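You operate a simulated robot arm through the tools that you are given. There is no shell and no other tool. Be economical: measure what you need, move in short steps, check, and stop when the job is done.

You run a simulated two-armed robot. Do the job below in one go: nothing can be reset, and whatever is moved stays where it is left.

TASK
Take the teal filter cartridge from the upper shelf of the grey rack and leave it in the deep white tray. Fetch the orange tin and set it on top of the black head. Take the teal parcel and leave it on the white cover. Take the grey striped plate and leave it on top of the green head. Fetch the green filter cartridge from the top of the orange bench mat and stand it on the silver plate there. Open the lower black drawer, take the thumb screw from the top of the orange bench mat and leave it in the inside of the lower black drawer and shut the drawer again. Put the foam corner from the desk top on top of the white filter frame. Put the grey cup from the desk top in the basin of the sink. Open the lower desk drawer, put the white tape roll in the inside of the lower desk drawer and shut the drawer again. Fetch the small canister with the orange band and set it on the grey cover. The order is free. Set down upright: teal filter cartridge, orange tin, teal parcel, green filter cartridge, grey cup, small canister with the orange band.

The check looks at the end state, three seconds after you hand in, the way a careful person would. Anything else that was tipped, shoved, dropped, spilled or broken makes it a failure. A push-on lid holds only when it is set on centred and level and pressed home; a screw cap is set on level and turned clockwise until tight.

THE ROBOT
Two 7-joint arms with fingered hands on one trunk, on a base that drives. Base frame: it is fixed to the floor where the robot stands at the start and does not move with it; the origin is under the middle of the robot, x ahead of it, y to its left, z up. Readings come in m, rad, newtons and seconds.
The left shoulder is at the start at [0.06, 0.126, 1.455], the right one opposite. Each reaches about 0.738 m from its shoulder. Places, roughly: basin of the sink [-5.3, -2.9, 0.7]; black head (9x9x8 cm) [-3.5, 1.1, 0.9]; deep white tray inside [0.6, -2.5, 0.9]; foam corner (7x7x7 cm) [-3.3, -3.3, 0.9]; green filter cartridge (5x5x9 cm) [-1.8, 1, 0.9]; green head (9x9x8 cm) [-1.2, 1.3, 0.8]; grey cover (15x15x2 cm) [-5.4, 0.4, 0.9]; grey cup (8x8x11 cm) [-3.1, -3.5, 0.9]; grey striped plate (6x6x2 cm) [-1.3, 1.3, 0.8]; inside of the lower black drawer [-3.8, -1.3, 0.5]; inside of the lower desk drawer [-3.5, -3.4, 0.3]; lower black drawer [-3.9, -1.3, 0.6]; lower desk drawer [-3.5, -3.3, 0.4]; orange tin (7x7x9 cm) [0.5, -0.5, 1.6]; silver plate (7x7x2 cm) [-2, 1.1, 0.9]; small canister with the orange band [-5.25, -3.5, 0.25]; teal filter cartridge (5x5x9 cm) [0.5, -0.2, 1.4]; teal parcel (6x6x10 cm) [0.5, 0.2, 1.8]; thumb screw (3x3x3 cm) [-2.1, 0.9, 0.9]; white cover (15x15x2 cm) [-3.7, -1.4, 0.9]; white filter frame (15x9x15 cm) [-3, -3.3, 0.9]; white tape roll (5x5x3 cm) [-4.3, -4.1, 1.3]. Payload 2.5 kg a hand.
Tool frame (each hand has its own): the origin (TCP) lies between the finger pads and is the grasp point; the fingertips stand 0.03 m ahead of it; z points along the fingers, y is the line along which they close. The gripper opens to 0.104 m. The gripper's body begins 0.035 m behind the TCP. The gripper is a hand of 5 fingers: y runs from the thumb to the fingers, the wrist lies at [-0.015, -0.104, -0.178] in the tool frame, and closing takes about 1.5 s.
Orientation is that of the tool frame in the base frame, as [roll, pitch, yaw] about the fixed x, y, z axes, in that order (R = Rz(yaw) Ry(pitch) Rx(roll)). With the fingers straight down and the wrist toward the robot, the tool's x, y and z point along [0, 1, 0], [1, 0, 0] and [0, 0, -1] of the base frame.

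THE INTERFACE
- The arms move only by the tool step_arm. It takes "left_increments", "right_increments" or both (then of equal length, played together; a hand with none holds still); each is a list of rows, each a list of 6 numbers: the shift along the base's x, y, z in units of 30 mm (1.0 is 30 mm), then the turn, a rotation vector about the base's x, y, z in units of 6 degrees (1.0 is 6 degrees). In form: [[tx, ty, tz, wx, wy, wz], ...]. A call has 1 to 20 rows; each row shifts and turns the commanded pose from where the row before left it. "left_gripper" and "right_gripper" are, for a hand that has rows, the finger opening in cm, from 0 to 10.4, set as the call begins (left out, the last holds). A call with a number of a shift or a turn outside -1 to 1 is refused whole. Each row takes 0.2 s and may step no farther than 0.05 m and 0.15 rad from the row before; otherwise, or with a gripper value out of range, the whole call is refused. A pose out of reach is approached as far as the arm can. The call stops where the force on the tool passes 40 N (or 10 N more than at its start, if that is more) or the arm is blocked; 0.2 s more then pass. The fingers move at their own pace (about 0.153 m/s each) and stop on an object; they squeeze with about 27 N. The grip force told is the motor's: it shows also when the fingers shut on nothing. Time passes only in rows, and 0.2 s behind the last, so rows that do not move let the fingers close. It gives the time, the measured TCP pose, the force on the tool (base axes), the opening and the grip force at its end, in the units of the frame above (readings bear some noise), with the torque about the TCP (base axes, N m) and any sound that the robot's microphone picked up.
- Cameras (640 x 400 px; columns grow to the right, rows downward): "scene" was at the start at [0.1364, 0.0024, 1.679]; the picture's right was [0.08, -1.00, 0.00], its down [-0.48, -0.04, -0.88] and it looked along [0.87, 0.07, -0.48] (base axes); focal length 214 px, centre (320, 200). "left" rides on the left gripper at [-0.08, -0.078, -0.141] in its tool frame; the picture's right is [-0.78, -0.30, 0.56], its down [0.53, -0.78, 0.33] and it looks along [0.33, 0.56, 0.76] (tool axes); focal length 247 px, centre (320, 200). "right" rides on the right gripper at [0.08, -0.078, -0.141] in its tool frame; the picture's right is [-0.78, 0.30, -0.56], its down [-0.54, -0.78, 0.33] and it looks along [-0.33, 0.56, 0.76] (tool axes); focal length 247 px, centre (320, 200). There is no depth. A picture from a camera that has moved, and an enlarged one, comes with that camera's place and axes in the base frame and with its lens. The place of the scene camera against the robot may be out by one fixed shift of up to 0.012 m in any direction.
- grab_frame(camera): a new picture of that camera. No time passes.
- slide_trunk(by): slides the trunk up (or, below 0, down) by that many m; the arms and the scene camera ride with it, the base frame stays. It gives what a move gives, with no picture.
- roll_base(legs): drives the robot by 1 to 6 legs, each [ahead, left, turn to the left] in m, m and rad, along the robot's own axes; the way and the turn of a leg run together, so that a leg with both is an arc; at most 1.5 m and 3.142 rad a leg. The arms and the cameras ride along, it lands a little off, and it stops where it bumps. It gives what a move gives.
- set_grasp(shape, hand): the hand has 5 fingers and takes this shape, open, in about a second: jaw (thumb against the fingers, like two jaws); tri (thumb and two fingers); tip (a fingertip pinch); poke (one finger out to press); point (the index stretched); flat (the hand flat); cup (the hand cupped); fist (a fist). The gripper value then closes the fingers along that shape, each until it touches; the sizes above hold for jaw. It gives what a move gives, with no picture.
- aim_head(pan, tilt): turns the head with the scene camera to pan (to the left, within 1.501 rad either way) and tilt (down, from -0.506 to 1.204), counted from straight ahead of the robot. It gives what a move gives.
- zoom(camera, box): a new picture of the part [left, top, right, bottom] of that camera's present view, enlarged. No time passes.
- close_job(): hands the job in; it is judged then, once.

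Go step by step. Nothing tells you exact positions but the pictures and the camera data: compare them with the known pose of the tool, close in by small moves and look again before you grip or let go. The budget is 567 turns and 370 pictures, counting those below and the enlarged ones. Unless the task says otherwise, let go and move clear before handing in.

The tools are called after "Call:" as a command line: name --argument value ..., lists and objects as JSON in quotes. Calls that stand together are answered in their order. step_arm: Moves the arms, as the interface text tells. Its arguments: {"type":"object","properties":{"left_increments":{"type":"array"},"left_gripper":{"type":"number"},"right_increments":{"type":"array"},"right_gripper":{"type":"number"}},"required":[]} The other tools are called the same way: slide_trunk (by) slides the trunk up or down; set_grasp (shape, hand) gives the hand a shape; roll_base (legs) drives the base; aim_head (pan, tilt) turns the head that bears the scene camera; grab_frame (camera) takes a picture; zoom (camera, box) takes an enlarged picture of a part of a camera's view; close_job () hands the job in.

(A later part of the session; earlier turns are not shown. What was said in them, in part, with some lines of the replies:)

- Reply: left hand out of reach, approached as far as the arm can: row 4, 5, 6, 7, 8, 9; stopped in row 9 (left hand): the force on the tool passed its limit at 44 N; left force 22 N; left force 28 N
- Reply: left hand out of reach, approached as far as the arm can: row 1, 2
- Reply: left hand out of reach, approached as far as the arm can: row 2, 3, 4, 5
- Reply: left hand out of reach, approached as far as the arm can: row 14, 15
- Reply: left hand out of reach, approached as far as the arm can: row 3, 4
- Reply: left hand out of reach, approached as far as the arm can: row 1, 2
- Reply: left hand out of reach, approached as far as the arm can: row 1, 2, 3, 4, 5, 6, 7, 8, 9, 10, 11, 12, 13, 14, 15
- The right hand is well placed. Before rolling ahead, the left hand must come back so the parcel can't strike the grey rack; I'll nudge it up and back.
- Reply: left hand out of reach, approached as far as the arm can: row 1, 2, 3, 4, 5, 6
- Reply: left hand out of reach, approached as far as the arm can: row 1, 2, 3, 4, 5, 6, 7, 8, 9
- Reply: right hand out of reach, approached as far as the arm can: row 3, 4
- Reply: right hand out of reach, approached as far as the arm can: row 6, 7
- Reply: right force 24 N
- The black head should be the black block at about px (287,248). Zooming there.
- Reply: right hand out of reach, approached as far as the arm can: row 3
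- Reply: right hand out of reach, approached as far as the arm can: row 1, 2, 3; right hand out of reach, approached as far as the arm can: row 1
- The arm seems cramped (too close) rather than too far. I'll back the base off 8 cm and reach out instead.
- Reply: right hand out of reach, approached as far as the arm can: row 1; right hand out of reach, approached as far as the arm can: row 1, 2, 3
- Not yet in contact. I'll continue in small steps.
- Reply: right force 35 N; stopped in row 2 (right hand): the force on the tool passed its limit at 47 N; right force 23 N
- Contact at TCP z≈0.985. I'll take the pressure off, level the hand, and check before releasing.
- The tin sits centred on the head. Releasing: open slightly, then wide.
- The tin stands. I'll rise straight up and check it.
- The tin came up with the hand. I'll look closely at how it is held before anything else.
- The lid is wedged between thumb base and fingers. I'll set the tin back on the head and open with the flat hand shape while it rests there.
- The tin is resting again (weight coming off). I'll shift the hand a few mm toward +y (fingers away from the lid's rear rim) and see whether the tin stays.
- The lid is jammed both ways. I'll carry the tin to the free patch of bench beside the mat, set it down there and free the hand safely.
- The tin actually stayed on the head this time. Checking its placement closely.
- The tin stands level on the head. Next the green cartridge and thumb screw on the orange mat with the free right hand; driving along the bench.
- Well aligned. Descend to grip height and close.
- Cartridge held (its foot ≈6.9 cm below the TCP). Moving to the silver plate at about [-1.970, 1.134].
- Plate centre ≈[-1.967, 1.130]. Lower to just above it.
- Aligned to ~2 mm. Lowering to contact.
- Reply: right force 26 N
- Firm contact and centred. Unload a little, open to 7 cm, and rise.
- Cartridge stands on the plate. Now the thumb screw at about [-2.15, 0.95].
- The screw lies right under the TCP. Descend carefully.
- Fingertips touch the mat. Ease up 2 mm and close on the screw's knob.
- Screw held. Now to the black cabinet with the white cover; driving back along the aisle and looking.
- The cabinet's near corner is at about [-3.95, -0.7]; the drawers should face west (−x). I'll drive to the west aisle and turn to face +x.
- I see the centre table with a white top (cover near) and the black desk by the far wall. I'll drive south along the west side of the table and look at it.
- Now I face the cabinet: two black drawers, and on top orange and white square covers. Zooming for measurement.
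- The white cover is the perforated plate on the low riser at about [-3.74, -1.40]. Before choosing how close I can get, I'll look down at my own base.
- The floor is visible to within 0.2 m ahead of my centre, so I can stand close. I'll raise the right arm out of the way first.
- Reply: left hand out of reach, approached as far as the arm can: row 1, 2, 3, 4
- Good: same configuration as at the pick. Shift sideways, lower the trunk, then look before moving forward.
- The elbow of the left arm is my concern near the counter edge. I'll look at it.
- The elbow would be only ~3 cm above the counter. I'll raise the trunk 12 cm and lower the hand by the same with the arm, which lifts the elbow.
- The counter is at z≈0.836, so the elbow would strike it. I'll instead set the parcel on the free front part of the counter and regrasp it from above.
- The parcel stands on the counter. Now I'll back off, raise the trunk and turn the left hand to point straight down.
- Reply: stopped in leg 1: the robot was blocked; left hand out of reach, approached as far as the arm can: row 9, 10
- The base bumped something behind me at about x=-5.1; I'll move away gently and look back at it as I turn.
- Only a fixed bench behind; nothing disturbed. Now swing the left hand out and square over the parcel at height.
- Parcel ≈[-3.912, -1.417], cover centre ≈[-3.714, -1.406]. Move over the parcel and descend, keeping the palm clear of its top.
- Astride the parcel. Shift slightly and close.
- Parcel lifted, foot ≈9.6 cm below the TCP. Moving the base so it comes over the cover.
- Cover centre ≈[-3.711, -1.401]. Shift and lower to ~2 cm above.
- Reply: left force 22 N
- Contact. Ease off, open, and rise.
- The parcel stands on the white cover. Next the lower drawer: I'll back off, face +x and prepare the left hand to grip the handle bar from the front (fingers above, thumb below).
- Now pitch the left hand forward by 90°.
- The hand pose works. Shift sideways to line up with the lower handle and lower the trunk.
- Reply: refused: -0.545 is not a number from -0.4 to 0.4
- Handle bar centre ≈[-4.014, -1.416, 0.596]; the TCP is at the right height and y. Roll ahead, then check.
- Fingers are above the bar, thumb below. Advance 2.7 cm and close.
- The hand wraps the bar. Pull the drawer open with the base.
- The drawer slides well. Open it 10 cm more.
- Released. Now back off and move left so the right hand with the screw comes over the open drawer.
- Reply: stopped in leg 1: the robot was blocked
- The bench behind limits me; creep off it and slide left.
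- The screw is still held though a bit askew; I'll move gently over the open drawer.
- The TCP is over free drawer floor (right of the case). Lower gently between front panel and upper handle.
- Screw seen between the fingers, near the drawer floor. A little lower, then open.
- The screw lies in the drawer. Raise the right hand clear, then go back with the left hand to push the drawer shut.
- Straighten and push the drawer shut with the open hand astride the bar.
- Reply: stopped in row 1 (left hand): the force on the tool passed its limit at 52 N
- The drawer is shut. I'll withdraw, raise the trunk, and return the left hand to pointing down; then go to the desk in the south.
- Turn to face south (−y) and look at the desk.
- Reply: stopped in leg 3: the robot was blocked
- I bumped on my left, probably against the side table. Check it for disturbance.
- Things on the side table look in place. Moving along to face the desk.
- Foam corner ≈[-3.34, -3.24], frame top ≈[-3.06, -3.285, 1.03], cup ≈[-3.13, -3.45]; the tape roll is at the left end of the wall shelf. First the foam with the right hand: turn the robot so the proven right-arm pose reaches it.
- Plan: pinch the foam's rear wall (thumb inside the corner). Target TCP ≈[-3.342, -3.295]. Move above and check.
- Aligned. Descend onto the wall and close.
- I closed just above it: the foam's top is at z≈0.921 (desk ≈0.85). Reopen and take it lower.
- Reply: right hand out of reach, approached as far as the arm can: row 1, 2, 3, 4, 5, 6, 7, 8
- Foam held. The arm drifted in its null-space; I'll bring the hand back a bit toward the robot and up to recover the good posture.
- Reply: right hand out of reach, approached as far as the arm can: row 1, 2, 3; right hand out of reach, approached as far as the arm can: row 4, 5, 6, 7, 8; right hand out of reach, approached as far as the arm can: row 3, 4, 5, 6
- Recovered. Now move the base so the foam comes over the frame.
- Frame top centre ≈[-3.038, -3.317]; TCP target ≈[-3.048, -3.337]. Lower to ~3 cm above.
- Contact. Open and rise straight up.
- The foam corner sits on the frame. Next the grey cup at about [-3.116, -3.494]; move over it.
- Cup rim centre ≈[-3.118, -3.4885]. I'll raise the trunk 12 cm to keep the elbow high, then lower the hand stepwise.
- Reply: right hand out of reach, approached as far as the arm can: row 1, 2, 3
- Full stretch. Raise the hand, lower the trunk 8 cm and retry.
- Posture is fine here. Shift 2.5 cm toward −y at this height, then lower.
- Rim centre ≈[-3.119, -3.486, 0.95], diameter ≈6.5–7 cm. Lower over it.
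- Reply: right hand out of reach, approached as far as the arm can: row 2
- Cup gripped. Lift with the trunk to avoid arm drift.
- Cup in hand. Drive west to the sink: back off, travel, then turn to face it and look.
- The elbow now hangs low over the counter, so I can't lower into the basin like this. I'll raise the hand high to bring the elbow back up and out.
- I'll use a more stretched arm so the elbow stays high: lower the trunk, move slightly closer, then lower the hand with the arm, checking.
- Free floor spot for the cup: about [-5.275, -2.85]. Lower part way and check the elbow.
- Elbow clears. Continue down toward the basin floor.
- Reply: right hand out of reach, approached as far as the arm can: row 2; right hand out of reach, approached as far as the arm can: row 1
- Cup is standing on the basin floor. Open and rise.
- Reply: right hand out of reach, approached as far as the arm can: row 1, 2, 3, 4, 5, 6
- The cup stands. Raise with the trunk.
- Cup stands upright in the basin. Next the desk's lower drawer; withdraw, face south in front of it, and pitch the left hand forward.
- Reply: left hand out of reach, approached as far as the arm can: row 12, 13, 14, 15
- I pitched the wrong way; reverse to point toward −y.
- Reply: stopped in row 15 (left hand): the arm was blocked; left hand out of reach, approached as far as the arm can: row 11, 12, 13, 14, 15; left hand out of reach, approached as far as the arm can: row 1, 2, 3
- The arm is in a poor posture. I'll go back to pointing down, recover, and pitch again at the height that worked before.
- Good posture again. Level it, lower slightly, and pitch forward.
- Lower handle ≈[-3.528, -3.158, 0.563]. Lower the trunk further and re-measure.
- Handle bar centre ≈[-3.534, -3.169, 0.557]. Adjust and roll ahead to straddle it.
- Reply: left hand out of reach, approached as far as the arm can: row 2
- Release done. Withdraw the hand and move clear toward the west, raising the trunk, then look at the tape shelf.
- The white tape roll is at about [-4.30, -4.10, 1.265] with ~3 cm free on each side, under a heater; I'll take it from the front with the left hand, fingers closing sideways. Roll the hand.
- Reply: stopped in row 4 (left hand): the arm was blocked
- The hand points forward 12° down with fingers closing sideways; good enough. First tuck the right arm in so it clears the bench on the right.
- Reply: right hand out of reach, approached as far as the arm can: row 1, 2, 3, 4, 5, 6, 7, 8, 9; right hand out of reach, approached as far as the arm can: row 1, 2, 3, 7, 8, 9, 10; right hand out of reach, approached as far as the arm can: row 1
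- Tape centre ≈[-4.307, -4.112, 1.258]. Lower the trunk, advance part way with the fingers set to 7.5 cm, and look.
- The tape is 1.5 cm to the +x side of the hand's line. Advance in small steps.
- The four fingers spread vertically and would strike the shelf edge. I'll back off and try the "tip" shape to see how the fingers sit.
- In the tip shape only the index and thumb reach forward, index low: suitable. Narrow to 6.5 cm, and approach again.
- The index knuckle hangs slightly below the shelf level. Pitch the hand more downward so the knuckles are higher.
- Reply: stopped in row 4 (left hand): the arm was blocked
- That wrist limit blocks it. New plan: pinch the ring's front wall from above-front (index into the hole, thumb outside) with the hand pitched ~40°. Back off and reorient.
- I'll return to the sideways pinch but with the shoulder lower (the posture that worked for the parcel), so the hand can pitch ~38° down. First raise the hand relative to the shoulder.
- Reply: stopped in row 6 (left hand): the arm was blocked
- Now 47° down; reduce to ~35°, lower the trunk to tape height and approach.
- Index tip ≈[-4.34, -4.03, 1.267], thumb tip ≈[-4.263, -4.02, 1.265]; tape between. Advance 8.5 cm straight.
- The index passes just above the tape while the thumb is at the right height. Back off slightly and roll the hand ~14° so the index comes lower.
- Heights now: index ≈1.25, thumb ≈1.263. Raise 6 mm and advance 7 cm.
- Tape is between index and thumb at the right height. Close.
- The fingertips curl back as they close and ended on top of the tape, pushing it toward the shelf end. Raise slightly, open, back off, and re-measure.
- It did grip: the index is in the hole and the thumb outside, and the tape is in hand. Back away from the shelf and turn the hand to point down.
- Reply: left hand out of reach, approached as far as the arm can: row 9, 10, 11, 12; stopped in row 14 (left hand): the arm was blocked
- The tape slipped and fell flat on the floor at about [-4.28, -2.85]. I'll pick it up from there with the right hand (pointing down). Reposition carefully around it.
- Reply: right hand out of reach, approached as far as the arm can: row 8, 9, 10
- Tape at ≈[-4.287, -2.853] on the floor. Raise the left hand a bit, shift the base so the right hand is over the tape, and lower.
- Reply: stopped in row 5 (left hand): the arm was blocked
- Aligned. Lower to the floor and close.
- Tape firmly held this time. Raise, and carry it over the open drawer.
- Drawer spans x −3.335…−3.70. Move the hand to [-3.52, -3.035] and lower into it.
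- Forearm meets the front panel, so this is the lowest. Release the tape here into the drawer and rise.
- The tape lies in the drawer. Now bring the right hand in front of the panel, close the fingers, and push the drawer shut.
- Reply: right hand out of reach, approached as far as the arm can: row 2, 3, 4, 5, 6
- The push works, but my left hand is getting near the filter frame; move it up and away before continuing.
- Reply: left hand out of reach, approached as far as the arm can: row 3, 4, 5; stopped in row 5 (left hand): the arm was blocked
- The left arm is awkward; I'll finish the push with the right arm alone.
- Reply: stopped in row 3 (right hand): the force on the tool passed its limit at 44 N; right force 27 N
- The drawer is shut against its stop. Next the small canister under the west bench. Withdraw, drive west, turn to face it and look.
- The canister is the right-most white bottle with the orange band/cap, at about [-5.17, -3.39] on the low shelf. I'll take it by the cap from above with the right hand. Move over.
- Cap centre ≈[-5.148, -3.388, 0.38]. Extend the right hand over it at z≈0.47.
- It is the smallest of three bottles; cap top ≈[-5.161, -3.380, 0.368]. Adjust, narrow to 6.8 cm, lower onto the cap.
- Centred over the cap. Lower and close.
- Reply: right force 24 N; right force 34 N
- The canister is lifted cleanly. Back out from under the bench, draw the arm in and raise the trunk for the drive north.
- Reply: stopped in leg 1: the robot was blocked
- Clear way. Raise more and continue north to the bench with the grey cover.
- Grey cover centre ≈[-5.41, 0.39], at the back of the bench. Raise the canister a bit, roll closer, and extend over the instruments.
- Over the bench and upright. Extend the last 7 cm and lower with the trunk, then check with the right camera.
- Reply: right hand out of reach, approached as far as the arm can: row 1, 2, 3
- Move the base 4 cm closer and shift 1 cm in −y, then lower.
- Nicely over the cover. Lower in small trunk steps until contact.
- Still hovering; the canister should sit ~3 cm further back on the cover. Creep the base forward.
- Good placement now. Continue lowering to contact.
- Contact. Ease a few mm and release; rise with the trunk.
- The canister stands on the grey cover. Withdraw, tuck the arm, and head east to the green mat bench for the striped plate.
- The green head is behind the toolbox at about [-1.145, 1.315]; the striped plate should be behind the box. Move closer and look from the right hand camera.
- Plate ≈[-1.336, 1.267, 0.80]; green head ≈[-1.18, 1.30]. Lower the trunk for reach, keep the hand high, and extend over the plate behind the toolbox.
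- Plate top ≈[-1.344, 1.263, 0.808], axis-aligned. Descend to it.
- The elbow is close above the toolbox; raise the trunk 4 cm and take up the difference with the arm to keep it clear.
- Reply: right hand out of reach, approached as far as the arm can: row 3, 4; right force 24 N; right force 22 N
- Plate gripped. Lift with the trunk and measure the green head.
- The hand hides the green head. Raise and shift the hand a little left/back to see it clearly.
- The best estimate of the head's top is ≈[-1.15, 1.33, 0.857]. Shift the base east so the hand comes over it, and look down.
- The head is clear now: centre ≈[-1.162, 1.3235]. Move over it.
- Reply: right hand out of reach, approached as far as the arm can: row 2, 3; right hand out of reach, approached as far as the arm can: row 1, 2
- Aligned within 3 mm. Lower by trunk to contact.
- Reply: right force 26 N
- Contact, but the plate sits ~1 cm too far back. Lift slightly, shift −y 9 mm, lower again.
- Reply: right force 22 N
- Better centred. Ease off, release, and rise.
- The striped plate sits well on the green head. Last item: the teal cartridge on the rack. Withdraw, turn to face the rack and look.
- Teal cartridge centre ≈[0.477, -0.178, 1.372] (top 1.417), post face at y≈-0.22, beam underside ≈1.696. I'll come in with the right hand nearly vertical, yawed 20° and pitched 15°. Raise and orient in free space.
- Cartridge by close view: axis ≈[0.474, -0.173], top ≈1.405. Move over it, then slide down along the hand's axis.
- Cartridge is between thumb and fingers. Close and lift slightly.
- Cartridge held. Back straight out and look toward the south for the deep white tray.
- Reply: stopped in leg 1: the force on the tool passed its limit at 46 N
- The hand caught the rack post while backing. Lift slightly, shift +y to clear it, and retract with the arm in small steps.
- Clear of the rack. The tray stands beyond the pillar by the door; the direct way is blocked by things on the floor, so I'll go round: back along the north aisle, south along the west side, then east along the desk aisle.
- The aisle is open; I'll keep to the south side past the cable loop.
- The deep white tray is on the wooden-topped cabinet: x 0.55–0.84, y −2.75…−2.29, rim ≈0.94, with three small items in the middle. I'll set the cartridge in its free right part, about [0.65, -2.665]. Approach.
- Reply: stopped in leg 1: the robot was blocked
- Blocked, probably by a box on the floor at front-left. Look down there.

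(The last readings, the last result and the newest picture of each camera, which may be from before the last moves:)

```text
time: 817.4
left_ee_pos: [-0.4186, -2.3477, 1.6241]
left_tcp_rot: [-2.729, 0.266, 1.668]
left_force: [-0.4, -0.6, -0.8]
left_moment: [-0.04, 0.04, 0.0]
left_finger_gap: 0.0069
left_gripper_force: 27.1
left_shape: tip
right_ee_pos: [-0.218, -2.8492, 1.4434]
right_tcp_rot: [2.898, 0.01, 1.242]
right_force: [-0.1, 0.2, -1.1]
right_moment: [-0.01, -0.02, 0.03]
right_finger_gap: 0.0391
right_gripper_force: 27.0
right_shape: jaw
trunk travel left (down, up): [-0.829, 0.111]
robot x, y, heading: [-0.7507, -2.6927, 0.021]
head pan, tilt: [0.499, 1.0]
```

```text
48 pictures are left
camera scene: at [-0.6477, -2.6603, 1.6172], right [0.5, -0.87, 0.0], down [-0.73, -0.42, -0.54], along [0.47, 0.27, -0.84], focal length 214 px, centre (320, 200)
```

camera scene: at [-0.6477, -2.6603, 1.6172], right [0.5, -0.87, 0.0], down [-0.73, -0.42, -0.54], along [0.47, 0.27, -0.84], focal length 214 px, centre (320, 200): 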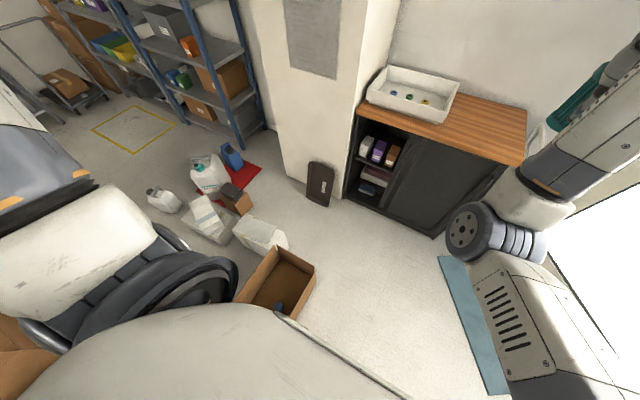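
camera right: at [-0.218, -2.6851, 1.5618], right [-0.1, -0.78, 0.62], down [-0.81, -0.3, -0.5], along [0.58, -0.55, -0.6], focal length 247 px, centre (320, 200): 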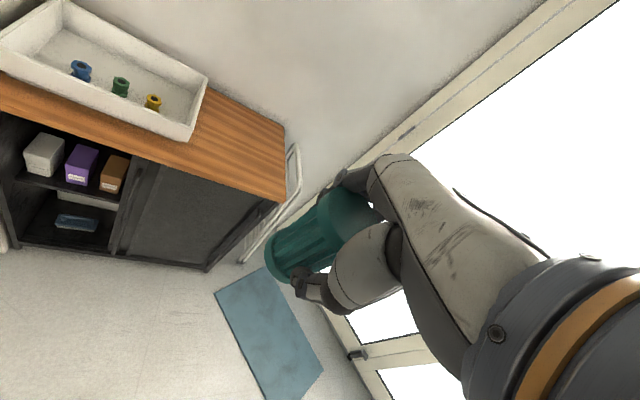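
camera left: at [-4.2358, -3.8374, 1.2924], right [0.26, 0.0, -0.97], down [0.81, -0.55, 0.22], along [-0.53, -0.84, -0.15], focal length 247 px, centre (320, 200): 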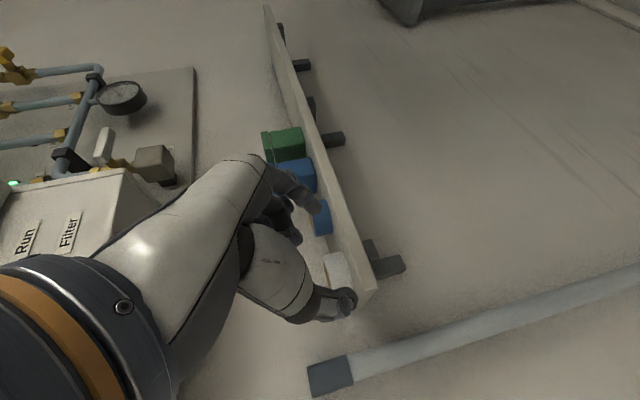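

An open box on the floor (right edge y≈−2.47). I'll pass it to the south at y≈−2.88, then turn in to the cabinet.

Call:
roll_base --legs '[[-0.03, -0.2, -0.02], [0.76, 0, 0]]'

Call:
roll_base --legs '[[0.06, 0.36, 0]]'

Call:
aim_head --pan -0.1 --tilt 0.8

Call:
grab_frame --camera "scene"

Call:
grab_frame --camera "right"

```text
time: 822.7
left_ee_pos: [0.3204, -2.5808, 1.6257]
left_tcp_rot: [-2.73, 0.267, 1.619]
left_force: [-0.5, 0.8, -0.3]
left_moment: [0.01, 0.03, 0.01]
left_finger_gap: 0.0066
left_gripper_force: 27.2
left_shape: tip
right_ee_pos: [0.4962, -3.0934, 1.4433]
right_tcp_rot: [2.901, 0.01, 1.194]
right_force: [-0.3, 0.3, -0.9]
right_moment: [0.03, 0.08, 0.02]
right_finger_gap: 0.0392
right_gripper_force: 26.9
right_shape: jaw
trunk travel left (down, up): [-0.829, 0.111]
robot x, y, heading: [-0.0299, -2.908, -0.027]
head pan, tilt: [0.499, 1.0]
```

```text
time: 824.4
left_ee_pos: [0.3599, -2.3927, 1.631]
left_tcp_rot: [-2.728, 0.237, 1.592]
left_force: [1.0, 0.8, -0.7]
left_moment: [0.01, 0.0, -0.01]
left_finger_gap: 0.0065
left_gripper_force: 27.0
left_shape: tip
right_ee_pos: [0.5353, -2.892, 1.4431]
right_tcp_rot: [2.899, 0.006, 1.194]
right_force: [-0.2, 0.6, -0.7]
right_moment: [-0.01, 0.02, -0.01]
right_finger_gap: 0.0391
right_gripper_force: 27.4
right_shape: jaw
trunk travel left (down, up): [-0.829, 0.111]
robot x, y, heading: [0.0111, -2.7002, -0.035]
head pan, tilt: [0.499, 1.0]
stopped in leg 1: the robot was blocked; the commanded pose is now the measured one
```

```text
time: 825.4
left_ee_pos: [0.3602, -2.3929, 1.6313]
left_tcp_rot: [-2.728, 0.239, 1.596]
left_force: [-0.6, -0.6, 0.2]
left_moment: [-0.03, 0.02, 0.04]
left_finger_gap: 0.0069
left_gripper_force: 26.7
left_shape: tip
right_ee_pos: [0.5357, -2.8926, 1.4428]
right_tcp_rot: [2.899, 0.004, 1.195]
right_force: [0.1, 0.1, -0.6]
right_moment: [-0.03, 0.02, 0.0]
right_finger_gap: 0.0393
right_gripper_force: 26.6
right_shape: jaw
trunk travel left (down, up): [-0.829, 0.111]
robot x, y, heading: [0.011, -2.6974, -0.034]
head pan, tilt: [-0.099, 0.799]
```

```text
47 pictures are left
camera scene: at [0.1342, -2.7254, 1.6325], right [-0.13, -0.99, -0.01], down [-0.71, 0.1, -0.7], along [0.69, -0.09, -0.72], focal length 214 px, centre (320, 200)
```

scene: 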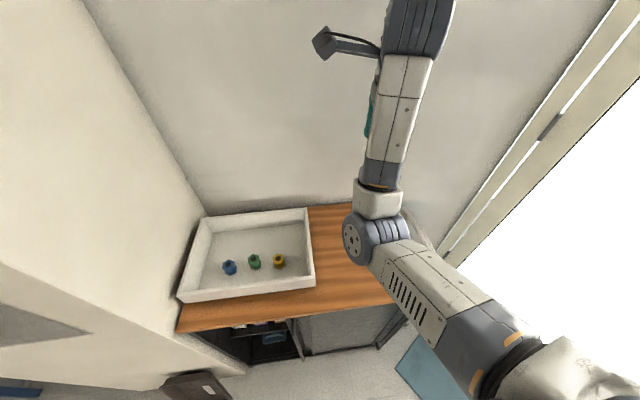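

```text
46 pictures are left
camera right: at [0.4628, -2.7771, 1.5619], right [-0.14, -0.78, 0.61], down [-0.82, -0.25, -0.51], along [0.55, -0.58, -0.6], focal length 247 px, centre (320, 200)
```

right: 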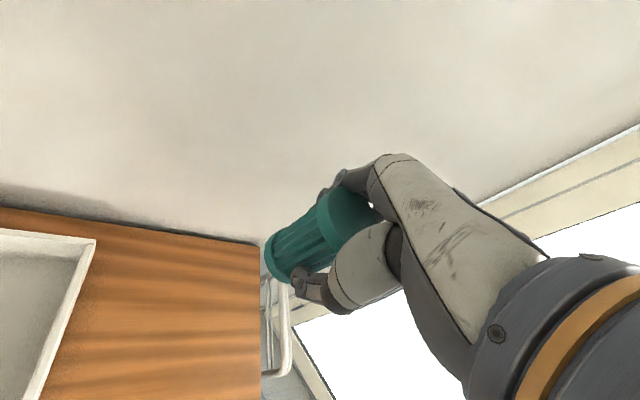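

My left elbow is against the pillar; turning the robot left swings it away and brings the cartridge over the tray. By this closer view the tray spans x 0.44–0.75, y −2.75…−2.32; target spot ≈[0.66, -2.655].

Call:
roll_base --legs '[[0, -0.03, 0], [0, 0, 0.5]]'

Call:
aim_head --pan -0.6 --tilt 0.8

Call:
grab_frame --camera "scene"

Call:
grab_frame --camera "right"

```text
time: 827.0
left_ee_pos: [0.3059, -2.3729, 1.6312]
left_tcp_rot: [-2.729, 0.249, 1.725]
left_force: [3.8, -13.3, 0.4]
left_moment: [0.63, 0.06, -0.66]
left_finger_gap: 0.0066
left_gripper_force: 26.9
left_shape: tip
right_ee_pos: [0.5599, -2.827, 1.4433]
right_tcp_rot: [2.9, 0.006, 1.365]
right_force: [-0.8, 0.6, -1.1]
right_moment: [-0.01, 0.01, 0.0]
right_finger_gap: 0.0393
right_gripper_force: 26.6
right_shape: jaw
trunk travel left (down, up): [-0.829, 0.111]
robot x, y, heading: [0.0086, -2.7323, 0.14]
head pan, tilt: [-0.099, 0.799]
stopped in leg 2: the force on the tool passed its limit at 49 N (the readings are from after the stop); the commanded pose is now the measured one
```

```text
time: 827.9
left_ee_pos: [0.3058, -2.3729, 1.63]
left_tcp_rot: [-2.729, 0.248, 1.732]
left_force: [2.8, -17.3, 1.8]
left_moment: [0.85, 0.08, -0.76]
left_finger_gap: 0.0067
left_gripper_force: 27.3
left_shape: tip
right_ee_pos: [0.5612, -2.8283, 1.4429]
right_tcp_rot: [2.9, 0.007, 1.367]
right_force: [-0.5, 0.0, -0.9]
right_moment: [-0.01, 0.0, 0.01]
right_finger_gap: 0.039
right_gripper_force: 27.1
right_shape: jaw
trunk travel left (down, up): [-0.829, 0.111]
robot x, y, heading: [0.0093, -2.7313, 0.14]
head pan, tilt: [-0.6, 0.799]
```

```text
45 pictures are left
camera scene: at [0.1284, -2.7713, 1.6321], right [-0.44, -0.9, 0.0], down [-0.64, 0.32, -0.7], along [0.62, -0.31, -0.72], focal length 214 px, centre (320, 200)
```

scene: 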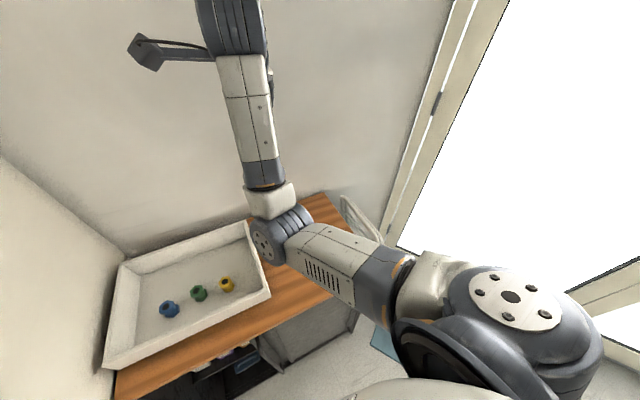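

```text
44 pictures are left
camera right: at [0.4699, -2.7264, 1.5613], right [-0.01, -0.79, 0.62], down [-0.77, -0.39, -0.51], along [0.64, -0.48, -0.6], focal length 247 px, centre (320, 200)
```

right: 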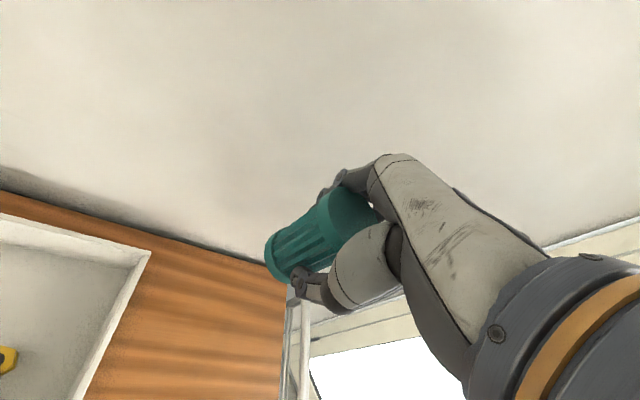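

The left hand touches the pillar. Back off, turn further west of it, then come in again.

Call:
roll_base --legs '[[-0.13, -0.02, 0], [0, 0, 0.46]]'

Call:
roll_base --legs '[[0.12, -0.14, 0]]'

Call:
grab_frame --camera "right"

Call:
grab_frame --camera "scene"

```text
time: 830.5
left_ee_pos: [-0.0184, -2.3096, 1.6288]
left_tcp_rot: [-2.729, 0.25, 2.2]
left_force: [0.3, -0.4, 0.0]
left_moment: [0.01, -0.01, 0.03]
left_finger_gap: 0.0064
left_gripper_force: 27.3
left_shape: tip
right_ee_pos: [0.415, -2.6035, 1.4433]
right_tcp_rot: [2.899, 0.01, 1.835]
right_force: [-0.1, -0.3, -1.1]
right_moment: [-0.02, 0.0, -0.04]
right_finger_gap: 0.0392
right_gripper_force: 26.8
right_shape: jaw
trunk travel left (down, up): [-0.829, 0.111]
robot x, y, heading: [-0.1205, -2.7659, 0.609]
head pan, tilt: [-0.6, 0.799]
```

```text
time: 832.0
left_ee_pos: [0.1594, -2.3547, 1.6297]
left_tcp_rot: [-2.729, 0.251, 2.199]
left_force: [-0.1, 0.1, -0.2]
left_moment: [0.0, -0.01, -0.04]
left_finger_gap: 0.0066
left_gripper_force: 27.0
left_shape: tip
right_ee_pos: [0.5907, -2.6502, 1.4433]
right_tcp_rot: [2.899, 0.011, 1.832]
right_force: [0.0, 0.4, -0.8]
right_moment: [0.05, 0.02, -0.02]
right_finger_gap: 0.0389
right_gripper_force: 27.3
right_shape: jaw
trunk travel left (down, up): [-0.829, 0.111]
robot x, y, heading: [0.0577, -2.8097, 0.604]
head pan, tilt: [-0.6, 0.799]
```

```text
43 pictures are left
camera right: at [0.465, -2.5986, 1.5616], right [0.35, -0.7, 0.62], down [-0.51, -0.7, -0.5], along [0.79, -0.14, -0.6], focal length 247 px, centre (320, 200)
```

right: 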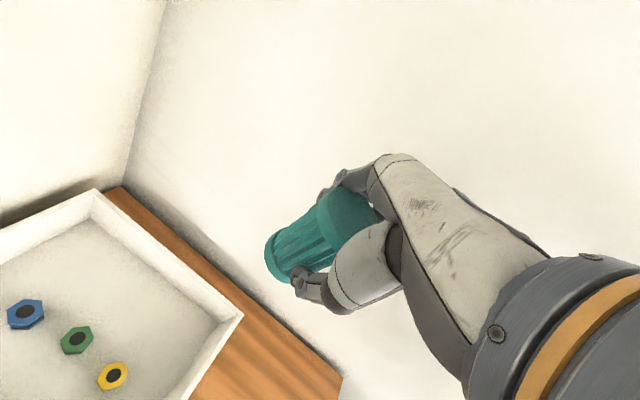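

```text
42 pictures are left
camera scene: at [0.1779, -2.7954, 1.6323], right [0.0, -1.0, 0.0], down [-0.72, 0.0, -0.7], along [0.7, 0.0, -0.72], focal length 214 px, centre (320, 200)
```

scene: 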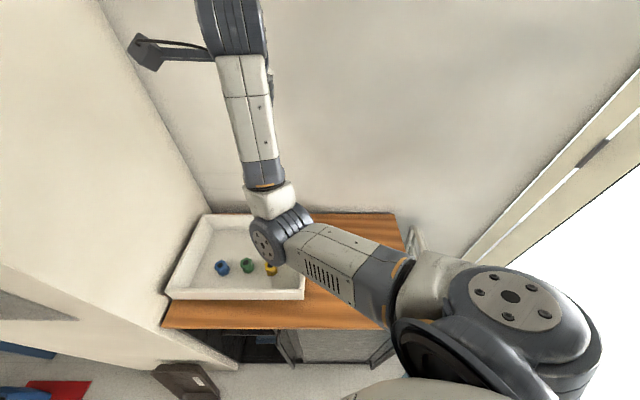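

Good view. Move over the free back-right area of the tray and lower part way.

Call:
step_arm --right_increments '[[0.7, -0.1, 0, 0, 0, 0], [0.7, -0.1, 0, 0, 0, 0], [0.7, -0.1, 0, 0, 0, 0], [0, 0, -1, 0, 0, 0], [0, 0, -1, 0, 0, 0], [0, 0, -1, 0, 0, 0], [0, 0, -1, 0, 0, 0], [0, 0, -1, 0, 0, 0], [0, 0, -1, 0, 0, 0], [0, 0, -1, 0, 0, 0], [0, 0, -1, 0, 0, 0], [0, 0, -1, 0, 0, 0], [0, 0, -1, 0, 0, 0], [0, 0, -1, 0, 0, 0]]'

Call:
grab_frame --camera "right"

Call:
zoom --camera "scene" --box '[140, 150, 380, 320]'

```text
time: 835.0
left_ee_pos: [0.1592, -2.3563, 1.6294]
left_tcp_rot: [-2.728, 0.249, 2.197]
left_force: [-0.1, 0.4, -0.1]
left_moment: [-0.02, 0.01, -0.01]
left_finger_gap: 0.0065
left_gripper_force: 27.1
left_shape: tip
right_ee_pos: [0.6545, -2.6595, 1.1105]
right_tcp_rot: [2.898, 0.011, 1.832]
right_force: [-0.3, 0.4, -1.9]
right_moment: [0.01, 0.0, -0.03]
right_finger_gap: 0.0387
right_gripper_force: 27.3
right_shape: jaw
trunk travel left (down, up): [-0.829, 0.111]
robot x, y, heading: [0.0576, -2.8132, 0.604]
head pan, tilt: [-0.6, 0.799]
```

```text
41 pictures are left
camera right: at [0.5275, -2.6083, 1.2274], right [0.35, -0.7, 0.62], down [-0.51, -0.7, -0.51], along [0.79, -0.14, -0.6], focal length 247 px, centre (320, 200)
```

right: 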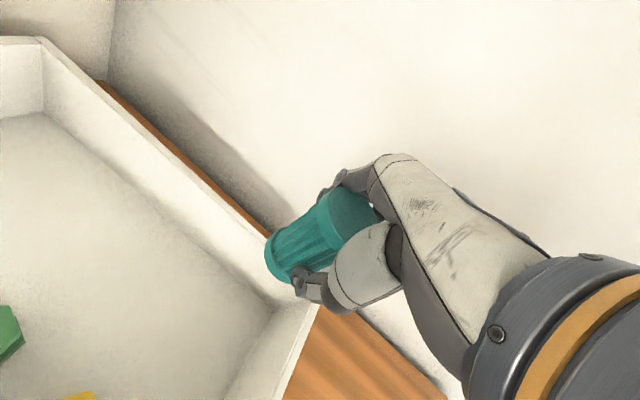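

```text
2.35 times, centred on (260, 235) of scene
camera zoom: at [0.178, -2.7954, 1.6323], right [0.0, -1.0, 0.0], down [-0.72, 0.0, -0.7], along [0.7, 0.0, -0.72], focal length 505 px, centre (461, 118)
```

zoom: 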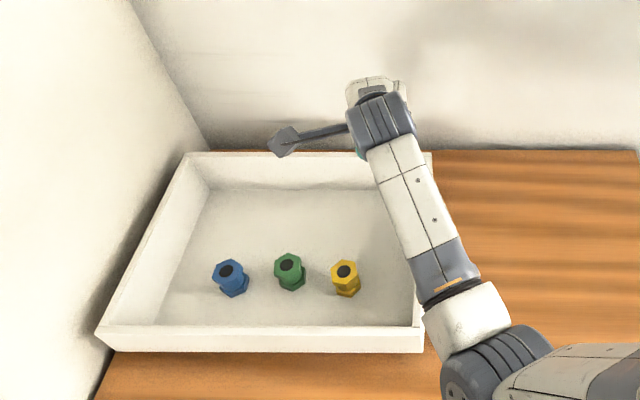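

Shift 2–3 cm away from the walls and lower further.

Call:
step_arm --right_increments '[[-0.8, 0.65, 0, 0, 0, 0], [0, 0, -1, 0, 0, 0], [0, 0, -1, 0, 0, 0], [0, 0, -1, 0, 0, 0], [0, 0, -1, 0, 0, 0]]'

Call:
grab_frame --camera "right"

Call:
zoom --camera "scene" --box '[140, 150, 380, 320]'

```text
time: 836.2
left_ee_pos: [0.1589, -2.3558, 1.6293]
left_tcp_rot: [-2.728, 0.252, 2.199]
left_force: [0.4, 0.0, 0.6]
left_moment: [0.01, -0.03, 0.0]
left_finger_gap: 0.0068
left_gripper_force: 26.9
left_shape: tip
right_ee_pos: [0.6396, -2.6479, 0.9964]
right_tcp_rot: [2.885, 0.026, 1.827]
right_force: [-0.9, -0.6, -1.1]
right_moment: [0.01, -0.01, -0.03]
right_finger_gap: 0.0388
right_gripper_force: 26.6
right_shape: jaw
trunk travel left (down, up): [-0.829, 0.111]
robot x, y, heading: [0.0563, -2.8157, 0.61]
head pan, tilt: [-0.6, 0.799]
```

```text
39 pictures are left
camera right: at [0.5102, -2.5944, 1.1115], right [0.33, -0.7, 0.64], down [-0.51, -0.7, -0.5], along [0.8, -0.16, -0.59], focal length 247 px, centre (320, 200)
```

right: 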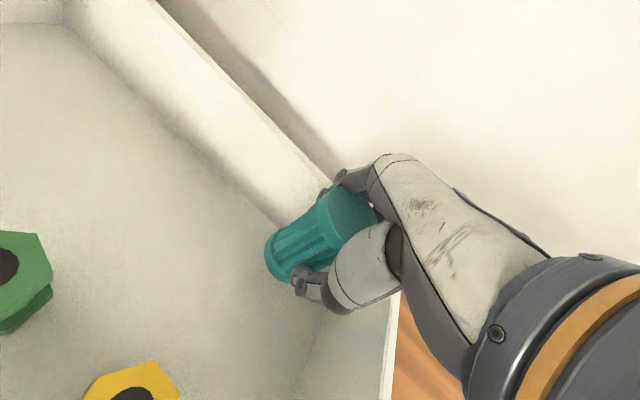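

```text
2.35 times, centred on (260, 235) of scene
camera zoom: at [0.178, -2.7953, 1.6323], right [0.0, -1.0, 0.0], down [-0.72, 0.0, -0.7], along [0.7, 0.0, -0.72], focal length 505 px, centre (461, 118)
```

zoom: 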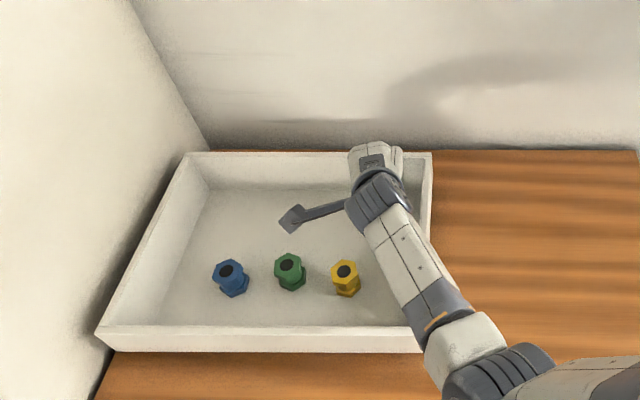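

Lower the rest with the trunk.

Call:
slide_trunk --by -0.05

Call:
slide_trunk --by -0.008

Call:
slide_trunk --by -0.006

Call:
slide_trunk --by -0.005

Call:
grab_frame --camera "right"

```text
time: 837.1
left_ee_pos: [0.1589, -2.3561, 1.5797]
left_tcp_rot: [-2.727, 0.252, 2.198]
left_force: [0.4, -0.1, -1.2]
left_moment: [0.01, 0.09, -0.03]
left_finger_gap: 0.0069
left_gripper_force: 27.4
left_shape: tip
right_ee_pos: [0.6469, -2.6439, 0.9607]
right_tcp_rot: [2.845, 0.024, 1.832]
right_force: [-2.9, -1.2, 18.4]
right_moment: [-0.11, 0.44, 0.04]
right_finger_gap: 0.0413
right_gripper_force: 27.0
right_shape: jaw
trunk travel left (down, up): [-0.779, 0.161]
robot x, y, heading: [0.0613, -2.811, 0.604]
head pan, tilt: [-0.6, 0.799]
stopped: the force on the tool passed its limit at 43 N (the readings are from after the stop); the commanded pose is now the measured one
```

```text
time: 837.7
left_ee_pos: [0.1527, -2.3574, 1.5721]
left_tcp_rot: [-2.732, 0.253, 2.198]
left_force: [-0.7, -0.1, -0.4]
left_moment: [-0.01, 0.0, 0.0]
left_finger_gap: 0.0067
left_gripper_force: 26.7
left_shape: tip
right_ee_pos: [0.6463, -2.6438, 0.9605]
right_tcp_rot: [2.832, 0.02, 1.828]
right_force: [-1.8, -2.3, 38.0]
right_moment: [-0.19, 0.56, -0.08]
right_finger_gap: 0.042
right_gripper_force: 26.6
right_shape: jaw
trunk travel left (down, up): [-0.771, 0.169]
robot x, y, heading: [0.0588, -2.8144, 0.605]
head pan, tilt: [-0.6, 0.799]
```

```text
time: 838.2
left_ee_pos: [0.1548, -2.3562, 1.5648]
left_tcp_rot: [-2.73, 0.252, 2.199]
left_force: [-0.3, 0.2, -0.5]
left_moment: [0.0, 0.03, 0.03]
left_finger_gap: 0.0066
left_gripper_force: 26.9
left_shape: tip
right_ee_pos: [0.6511, -2.6402, 0.96]
right_tcp_rot: [2.811, 0.014, 1.833]
right_force: [-10.8, -3.5, 20.0]
right_moment: [-0.22, 0.18, -0.02]
right_finger_gap: 0.0406
right_gripper_force: 27.4
right_shape: jaw
trunk travel left (down, up): [-0.765, 0.175]
robot x, y, heading: [0.059, -2.8126, 0.604]
head pan, tilt: [-0.6, 0.799]
stopped: the force on the tool passed its limit at 48 N (the readings are from after the stop); the commanded pose is now the measured one
```

```text
time: 838.8
left_ee_pos: [0.1519, -2.3572, 1.5616]
left_tcp_rot: [-2.733, 0.252, 2.198]
left_force: [0.8, 0.0, -0.3]
left_moment: [0.02, -0.02, -0.02]
left_finger_gap: 0.0063
left_gripper_force: 27.0
left_shape: tip
right_ee_pos: [0.6501, -2.6399, 0.9597]
right_tcp_rot: [2.806, 0.011, 1.832]
right_force: [-13.1, -4.7, 35.9]
right_moment: [-0.3, 0.13, -0.05]
right_finger_gap: 0.0408
right_gripper_force: 26.8
right_shape: jaw
trunk travel left (down, up): [-0.76, 0.18]
robot x, y, heading: [0.0585, -2.8144, 0.606]
head pan, tilt: [-0.6, 0.799]
```

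```text
37 pictures are left
camera right: at [0.5137, -2.5911, 1.0667], right [0.29, -0.72, 0.63], down [-0.46, -0.68, -0.56], along [0.84, -0.13, -0.53], focal length 247 px, centre (320, 200)
```

right: 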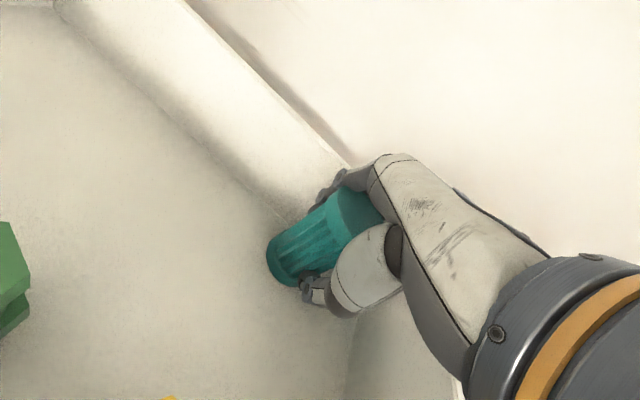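

Contact came earlier than expected (tray floor ≈0.897) and the hand tilted. Raise 2.5 cm, restore the hand's tilt, and set down again gently.

Call:
slide_trunk --by 0.04

Call:
step_arm --right_increments '[[0, 0, 0, 0, 0, 0]]'

Call:
grab_frame --camera "right"

```text
time: 839.6
left_ee_pos: [0.1594, -2.3547, 1.6005]
left_tcp_rot: [-2.726, 0.25, 2.199]
left_force: [0.1, -0.1, 0.2]
left_moment: [-0.02, 0.0, 0.03]
left_finger_gap: 0.0065
left_gripper_force: 27.5
left_shape: tip
right_ee_pos: [0.6501, -2.6409, 0.9871]
right_tcp_rot: [2.83, 0.018, 1.831]
right_force: [0.7, 0.5, -0.5]
right_moment: [0.01, 0.06, -0.04]
right_finger_gap: 0.0396
right_gripper_force: 27.1
right_shape: jaw
trunk travel left (down, up): [-0.8, 0.14]
robot x, y, heading: [0.0589, -2.8107, 0.603]
head pan, tilt: [-0.6, 0.799]
```

```text
time: 840.0
left_ee_pos: [0.1584, -2.356, 1.5992]
left_tcp_rot: [-2.73, 0.251, 2.199]
left_force: [0.1, -0.1, 1.1]
left_moment: [0.0, 0.01, -0.03]
left_finger_gap: 0.0068
left_gripper_force: 27.1
left_shape: tip
right_ee_pos: [0.6516, -2.6416, 0.9906]
right_tcp_rot: [2.826, 0.017, 1.83]
right_force: [-0.4, 0.0, -1.3]
right_moment: [0.02, -0.03, 0.0]
right_finger_gap: 0.0394
right_gripper_force: 27.6
right_shape: jaw
trunk travel left (down, up): [-0.8, 0.14]
robot x, y, heading: [0.0566, -2.8128, 0.605]
head pan, tilt: [-0.6, 0.799]
```

```text
36 pictures are left
camera right: at [0.5157, -2.5913, 1.0987], right [0.3, -0.71, 0.63], down [-0.47, -0.69, -0.55], along [0.83, -0.14, -0.55], focal length 247 px, centre (320, 200)
```

right: 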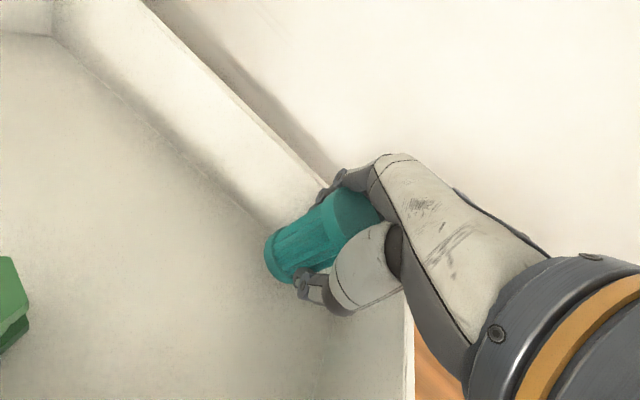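

Call:
step_arm --right_increments '[[-0.3, 0, 0, -0.1, 0.36, 0], [-0.3, 0, 0, -0.1, 0.36, 0], [0, 0, 0, 0, 0, 0]]'

Call:
zoom --camera "right" --box '[180, 140, 420, 320]'

```text
time: 840.8
left_ee_pos: [0.1587, -2.357, 1.5994]
left_tcp_rot: [-2.728, 0.25, 2.2]
left_force: [0.3, -0.5, 0.2]
left_moment: [0.01, -0.02, 0.01]
left_finger_gap: 0.0067
left_gripper_force: 26.6
left_shape: tip
right_ee_pos: [0.6473, -2.6461, 0.9994]
right_tcp_rot: [2.878, 0.032, 1.822]
right_force: [0.8, -0.3, -0.8]
right_moment: [0.01, 0.02, 0.02]
right_finger_gap: 0.0398
right_gripper_force: 27.1
right_shape: jaw
trunk travel left (down, up): [-0.8, 0.14]
robot x, y, heading: [0.0574, -2.8131, 0.6]
head pan, tilt: [-0.6, 0.799]
```

```text
2.22 times, centred on (300, 230) of right
camera zoom: at [0.5172, -2.5931, 1.1132], right [0.32, -0.7, 0.64], down [-0.51, -0.7, -0.51], along [0.8, -0.16, -0.58], focal length 549 px, centre (364, 133)
```

zoom: 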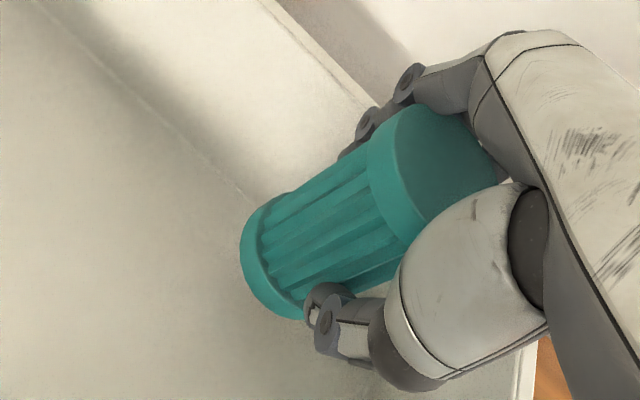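

Tilt is nearly right (≈2°). Lower gently again to first contact.

Call:
slide_trunk --by -0.03

Call:
slide_trunk --by -0.006

```text
time: 841.6
left_ee_pos: [0.1579, -2.3558, 1.5691]
left_tcp_rot: [-2.728, 0.251, 2.199]
left_force: [-0.3, 1.1, 0.1]
left_moment: [0.01, 0.02, 0.03]
left_finger_gap: 0.0064
left_gripper_force: 27.0
left_shape: tip
right_ee_pos: [0.6461, -2.6483, 0.9684]
right_tcp_rot: [2.881, 0.034, 1.822]
right_force: [-0.1, -0.3, -0.6]
right_moment: [0.03, 0.02, -0.01]
right_finger_gap: 0.0397
right_gripper_force: 27.5
right_shape: jaw
trunk travel left (down, up): [-0.77, 0.17]
robot x, y, heading: [0.0578, -2.8141, 0.602]
head pan, tilt: [-0.6, 0.799]
```

```text
time: 842.1
left_ee_pos: [0.1571, -2.3559, 1.5637]
left_tcp_rot: [-2.727, 0.249, 2.199]
left_force: [0.0, -0.1, -0.2]
left_moment: [0.04, 0.03, 0.01]
left_finger_gap: 0.0066
left_gripper_force: 26.7
left_shape: tip
right_ee_pos: [0.6445, -2.6486, 0.9615]
right_tcp_rot: [2.883, 0.036, 1.821]
right_force: [0.1, 0.2, 1.4]
right_moment: [-0.01, 0.02, 0.03]
right_finger_gap: 0.0393
right_gripper_force: 26.5
right_shape: jaw
trunk travel left (down, up): [-0.764, 0.176]
robot x, y, heading: [0.0572, -2.8123, 0.6]
head pan, tilt: [-0.6, 0.799]
```

Call:
slide_trunk --by -0.003

Call:
slide_trunk --by -0.002

Call:
step_arm --right_increments '[[0, 0, 0, 0, 0, 0], [0, 0, 0, 0, 0, 0], [0, 0, 0, 0, 0, 0], [0, 0, 0, 0, 0, 0]]' --right_gripper 6.2

Call:
zoom --camera "right" --box '[180, 140, 420, 320]'

```text
time: 842.6
left_ee_pos: [0.1572, -2.3563, 1.5618]
left_tcp_rot: [-2.727, 0.252, 2.198]
left_force: [0.2, -0.5, 0.2]
left_moment: [0.0, 0.01, 0.0]
left_finger_gap: 0.0067
left_gripper_force: 26.5
left_shape: tip
right_ee_pos: [0.6452, -2.6485, 0.9593]
right_tcp_rot: [2.874, 0.036, 1.823]
right_force: [-0.1, 0.5, 14.5]
right_moment: [-0.04, 0.16, -0.01]
right_finger_gap: 0.0397
right_gripper_force: 27.0
right_shape: jaw
trunk travel left (down, up): [-0.761, 0.179]
robot x, y, heading: [0.0582, -2.8127, 0.608]
head pan, tilt: [-0.6, 0.799]
```

```text
time: 843.1
left_ee_pos: [0.1554, -2.3559, 1.5602]
left_tcp_rot: [-2.73, 0.252, 2.199]
left_force: [-0.1, 0.8, 0.2]
left_moment: [0.02, -0.04, -0.01]
left_finger_gap: 0.0065
left_gripper_force: 26.9
left_shape: tip
right_ee_pos: [0.6455, -2.6485, 0.9595]
right_tcp_rot: [2.874, 0.034, 1.821]
right_force: [0.0, 1.0, 22.5]
right_moment: [-0.06, 0.17, -0.03]
right_finger_gap: 0.0406
right_gripper_force: 26.7
right_shape: jaw
trunk travel left (down, up): [-0.759, 0.181]
robot x, y, heading: [0.061, -2.8115, 0.604]
head pan, tilt: [-0.6, 0.799]
```

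```text
time: 844.1
left_ee_pos: [0.1579, -2.3563, 1.5588]
left_tcp_rot: [-2.729, 0.251, 2.199]
left_force: [-0.4, 0.6, 0.1]
left_moment: [0.0, -0.01, -0.02]
left_finger_gap: 0.0064
left_gripper_force: 27.4
left_shape: tip
right_ee_pos: [0.6438, -2.65, 0.9544]
right_tcp_rot: [2.887, 0.038, 1.82]
right_force: [-6.8, -0.5, -1.4]
right_moment: [0.01, 0.09, -0.1]
right_finger_gap: 0.0599
right_gripper_force: 0.1
right_shape: jaw
trunk travel left (down, up): [-0.759, 0.181]
robot x, y, heading: [0.0588, -2.8096, 0.604]
head pan, tilt: [-0.6, 0.799]
```

```text
2.22 times, centred on (300, 230) of right
camera zoom: at [0.5152, -2.5951, 1.0685], right [0.33, -0.69, 0.64], down [-0.51, -0.7, -0.5], along [0.8, -0.16, -0.58], focal length 549 px, centre (364, 133)
```

zoom: 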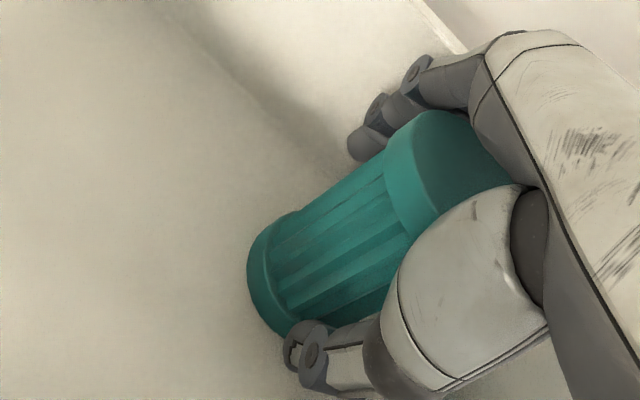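

Released. Shift the hand 6 mm toward the thumb side for even clearance, then rise with the trunk.

Call:
step_arm --right_increments '[[-0.2, -0.05, 0, 0, 0, 0], [0, 0, 0, 0, 0, 0]]'

Call:
slide_trunk --by 0.03

Call:
zoom --camera "right" --box '[180, 140, 420, 320]'

```text
time: 844.8
left_ee_pos: [0.1566, -2.3557, 1.5595]
left_tcp_rot: [-2.727, 0.251, 2.2]
left_force: [-0.6, -0.4, 0.3]
left_moment: [-0.01, 0.01, 0.04]
left_finger_gap: 0.0066
left_gripper_force: 27.0
left_shape: tip
right_ee_pos: [0.6469, -2.6529, 0.9649]
right_tcp_rot: [2.863, 0.038, 1.814]
right_force: [-12.7, 2.4, -0.9]
right_moment: [0.01, 0.03, -0.07]
right_finger_gap: 0.0592
right_gripper_force: 0.1
right_shape: jaw
trunk travel left (down, up): [-0.759, 0.181]
robot x, y, heading: [0.0571, -2.8128, 0.604]
head pan, tilt: [-0.6, 0.799]
```

```text
time: 845.5
left_ee_pos: [0.1569, -2.3546, 1.5894]
left_tcp_rot: [-2.728, 0.251, 2.201]
left_force: [0.4, 0.1, 0.0]
left_moment: [0.02, -0.02, 0.02]
left_finger_gap: 0.0066
left_gripper_force: 27.0
left_shape: tip
right_ee_pos: [0.6473, -2.6544, 0.9928]
right_tcp_rot: [2.866, 0.042, 1.816]
right_force: [-0.1, -0.4, 0.4]
right_moment: [0.03, -0.03, 0.0]
right_finger_gap: 0.0619
right_gripper_force: 0.0
right_shape: jaw
trunk travel left (down, up): [-0.789, 0.151]
robot x, y, heading: [0.0609, -2.8129, 0.604]
head pan, tilt: [-0.6, 0.799]
```

```text
2.22 times, centred on (300, 230) of right
camera zoom: at [0.5171, -2.5986, 1.1041], right [0.31, -0.69, 0.65], down [-0.5, -0.7, -0.51], along [0.81, -0.17, -0.57], focal length 549 px, centre (364, 133)
```

zoom: 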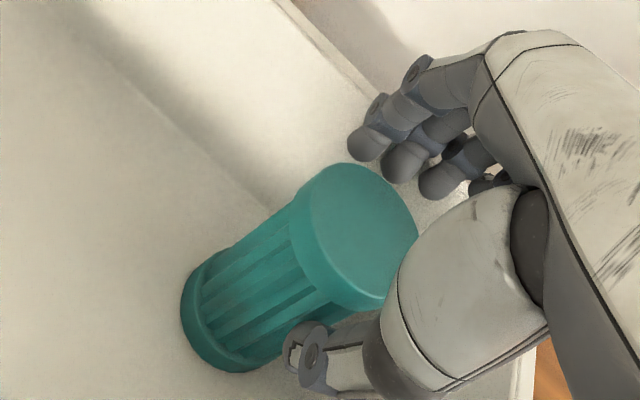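

The cartridge stands by itself. Keep rising and check it upright.

Call:
slide_trunk --by 0.12

Call:
grab_frame --camera "right"

Call:
zoom --camera "scene" --box '[140, 150, 380, 320]'

```text
time: 847.0
left_ee_pos: [0.158, -2.3565, 1.7088]
left_tcp_rot: [-2.729, 0.248, 2.199]
left_force: [0.1, -0.7, 0.0]
left_moment: [0.01, -0.02, 0.0]
left_finger_gap: 0.0065
left_gripper_force: 26.9
left_shape: tip
right_ee_pos: [0.6459, -2.6552, 1.1087]
right_tcp_rot: [2.873, 0.047, 1.817]
right_force: [1.1, -0.6, 0.2]
right_moment: [0.01, -0.02, 0.01]
right_finger_gap: 0.0617
right_gripper_force: 0.2
right_shape: jaw
trunk travel left (down, up): [-0.909, 0.031]
robot x, y, heading: [0.0595, -2.815, 0.602]
head pan, tilt: [-0.6, 0.799]
```

```text
32 pictures are left
camera right: at [0.5158, -2.5999, 1.221], right [0.31, -0.69, 0.65], down [-0.5, -0.7, -0.5], along [0.8, -0.17, -0.57], focal length 247 px, centre (320, 200)
```

right: 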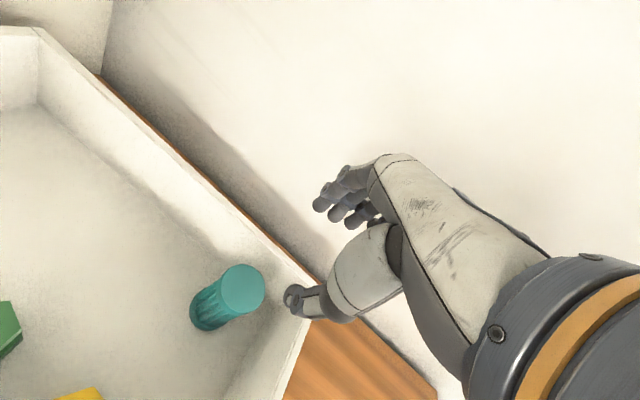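

```text
2.35 times, centred on (260, 235) of scene
camera zoom: at [0.1777, -2.7953, 1.7124], right [0.0, -1.0, 0.0], down [-0.72, 0.0, -0.7], along [0.7, 0.0, -0.72], focal length 505 px, centre (461, 118)
```

zoom: 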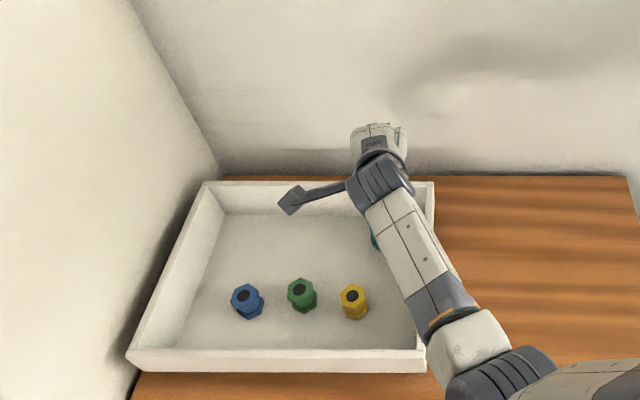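

The teal cartridge stands upright in the tray. Move clear.

Call:
roll_base --legs '[[-0.15, -0.08, 0]]'

Call:
grab_frame --camera "scene"

```text
time: 848.5
left_ee_pos: [0.0808, -2.5009, 1.7077]
left_tcp_rot: [-2.727, 0.251, 2.198]
left_force: [0.2, 0.2, -0.2]
left_moment: [0.0, 0.0, 0.04]
left_finger_gap: 0.0066
left_gripper_force: 26.6
left_shape: tip
right_ee_pos: [0.5667, -2.8043, 1.1078]
right_tcp_rot: [2.874, 0.049, 1.812]
right_force: [-0.7, -0.2, -0.5]
right_moment: [-0.01, -0.01, -0.04]
right_finger_gap: 0.0616
right_gripper_force: 0.1
right_shape: jaw
trunk travel left (down, up): [-0.909, 0.031]
robot x, y, heading: [-0.0193, -2.9596, 0.6]
head pan, tilt: [-0.6, 0.799]
```

```text
30 pictures are left
camera scene: at [0.0995, -2.9414, 1.7124], right [0.0, -1.0, 0.0], down [-0.72, 0.0, -0.7], along [0.7, 0.0, -0.72], focal length 214 px, centre (320, 200)
```

scene: 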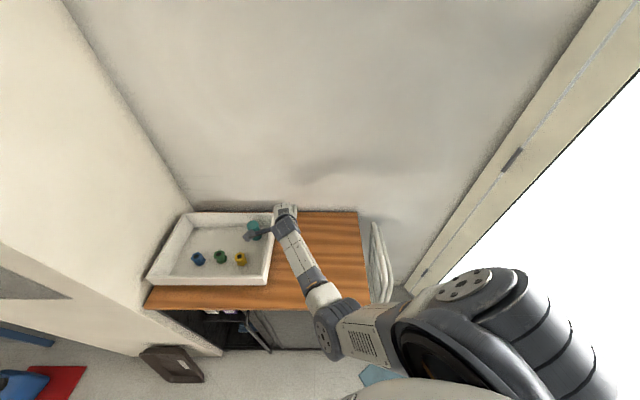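

Everything is placed, both drawers are shut, and the hands are empty and clear. Handing in.

Call:
close_job

```text
The job is handed in.
```

All ten placements are done and both drawers are shut, but some contacts along the way could count against the result.

- **Drops:** The tape roll fell on the floor once before I picked it up. I then let it drop the last stretch to the bottom of the desk drawer.
- **Possible shoves:** The base bumped the west bench, the small side table beside the black-drawer cabinet, the bins by the desk, and an open box near the tray. My left arm also pressed against the pillar. I saw nothing tipped, but I could not check every one of these up close.
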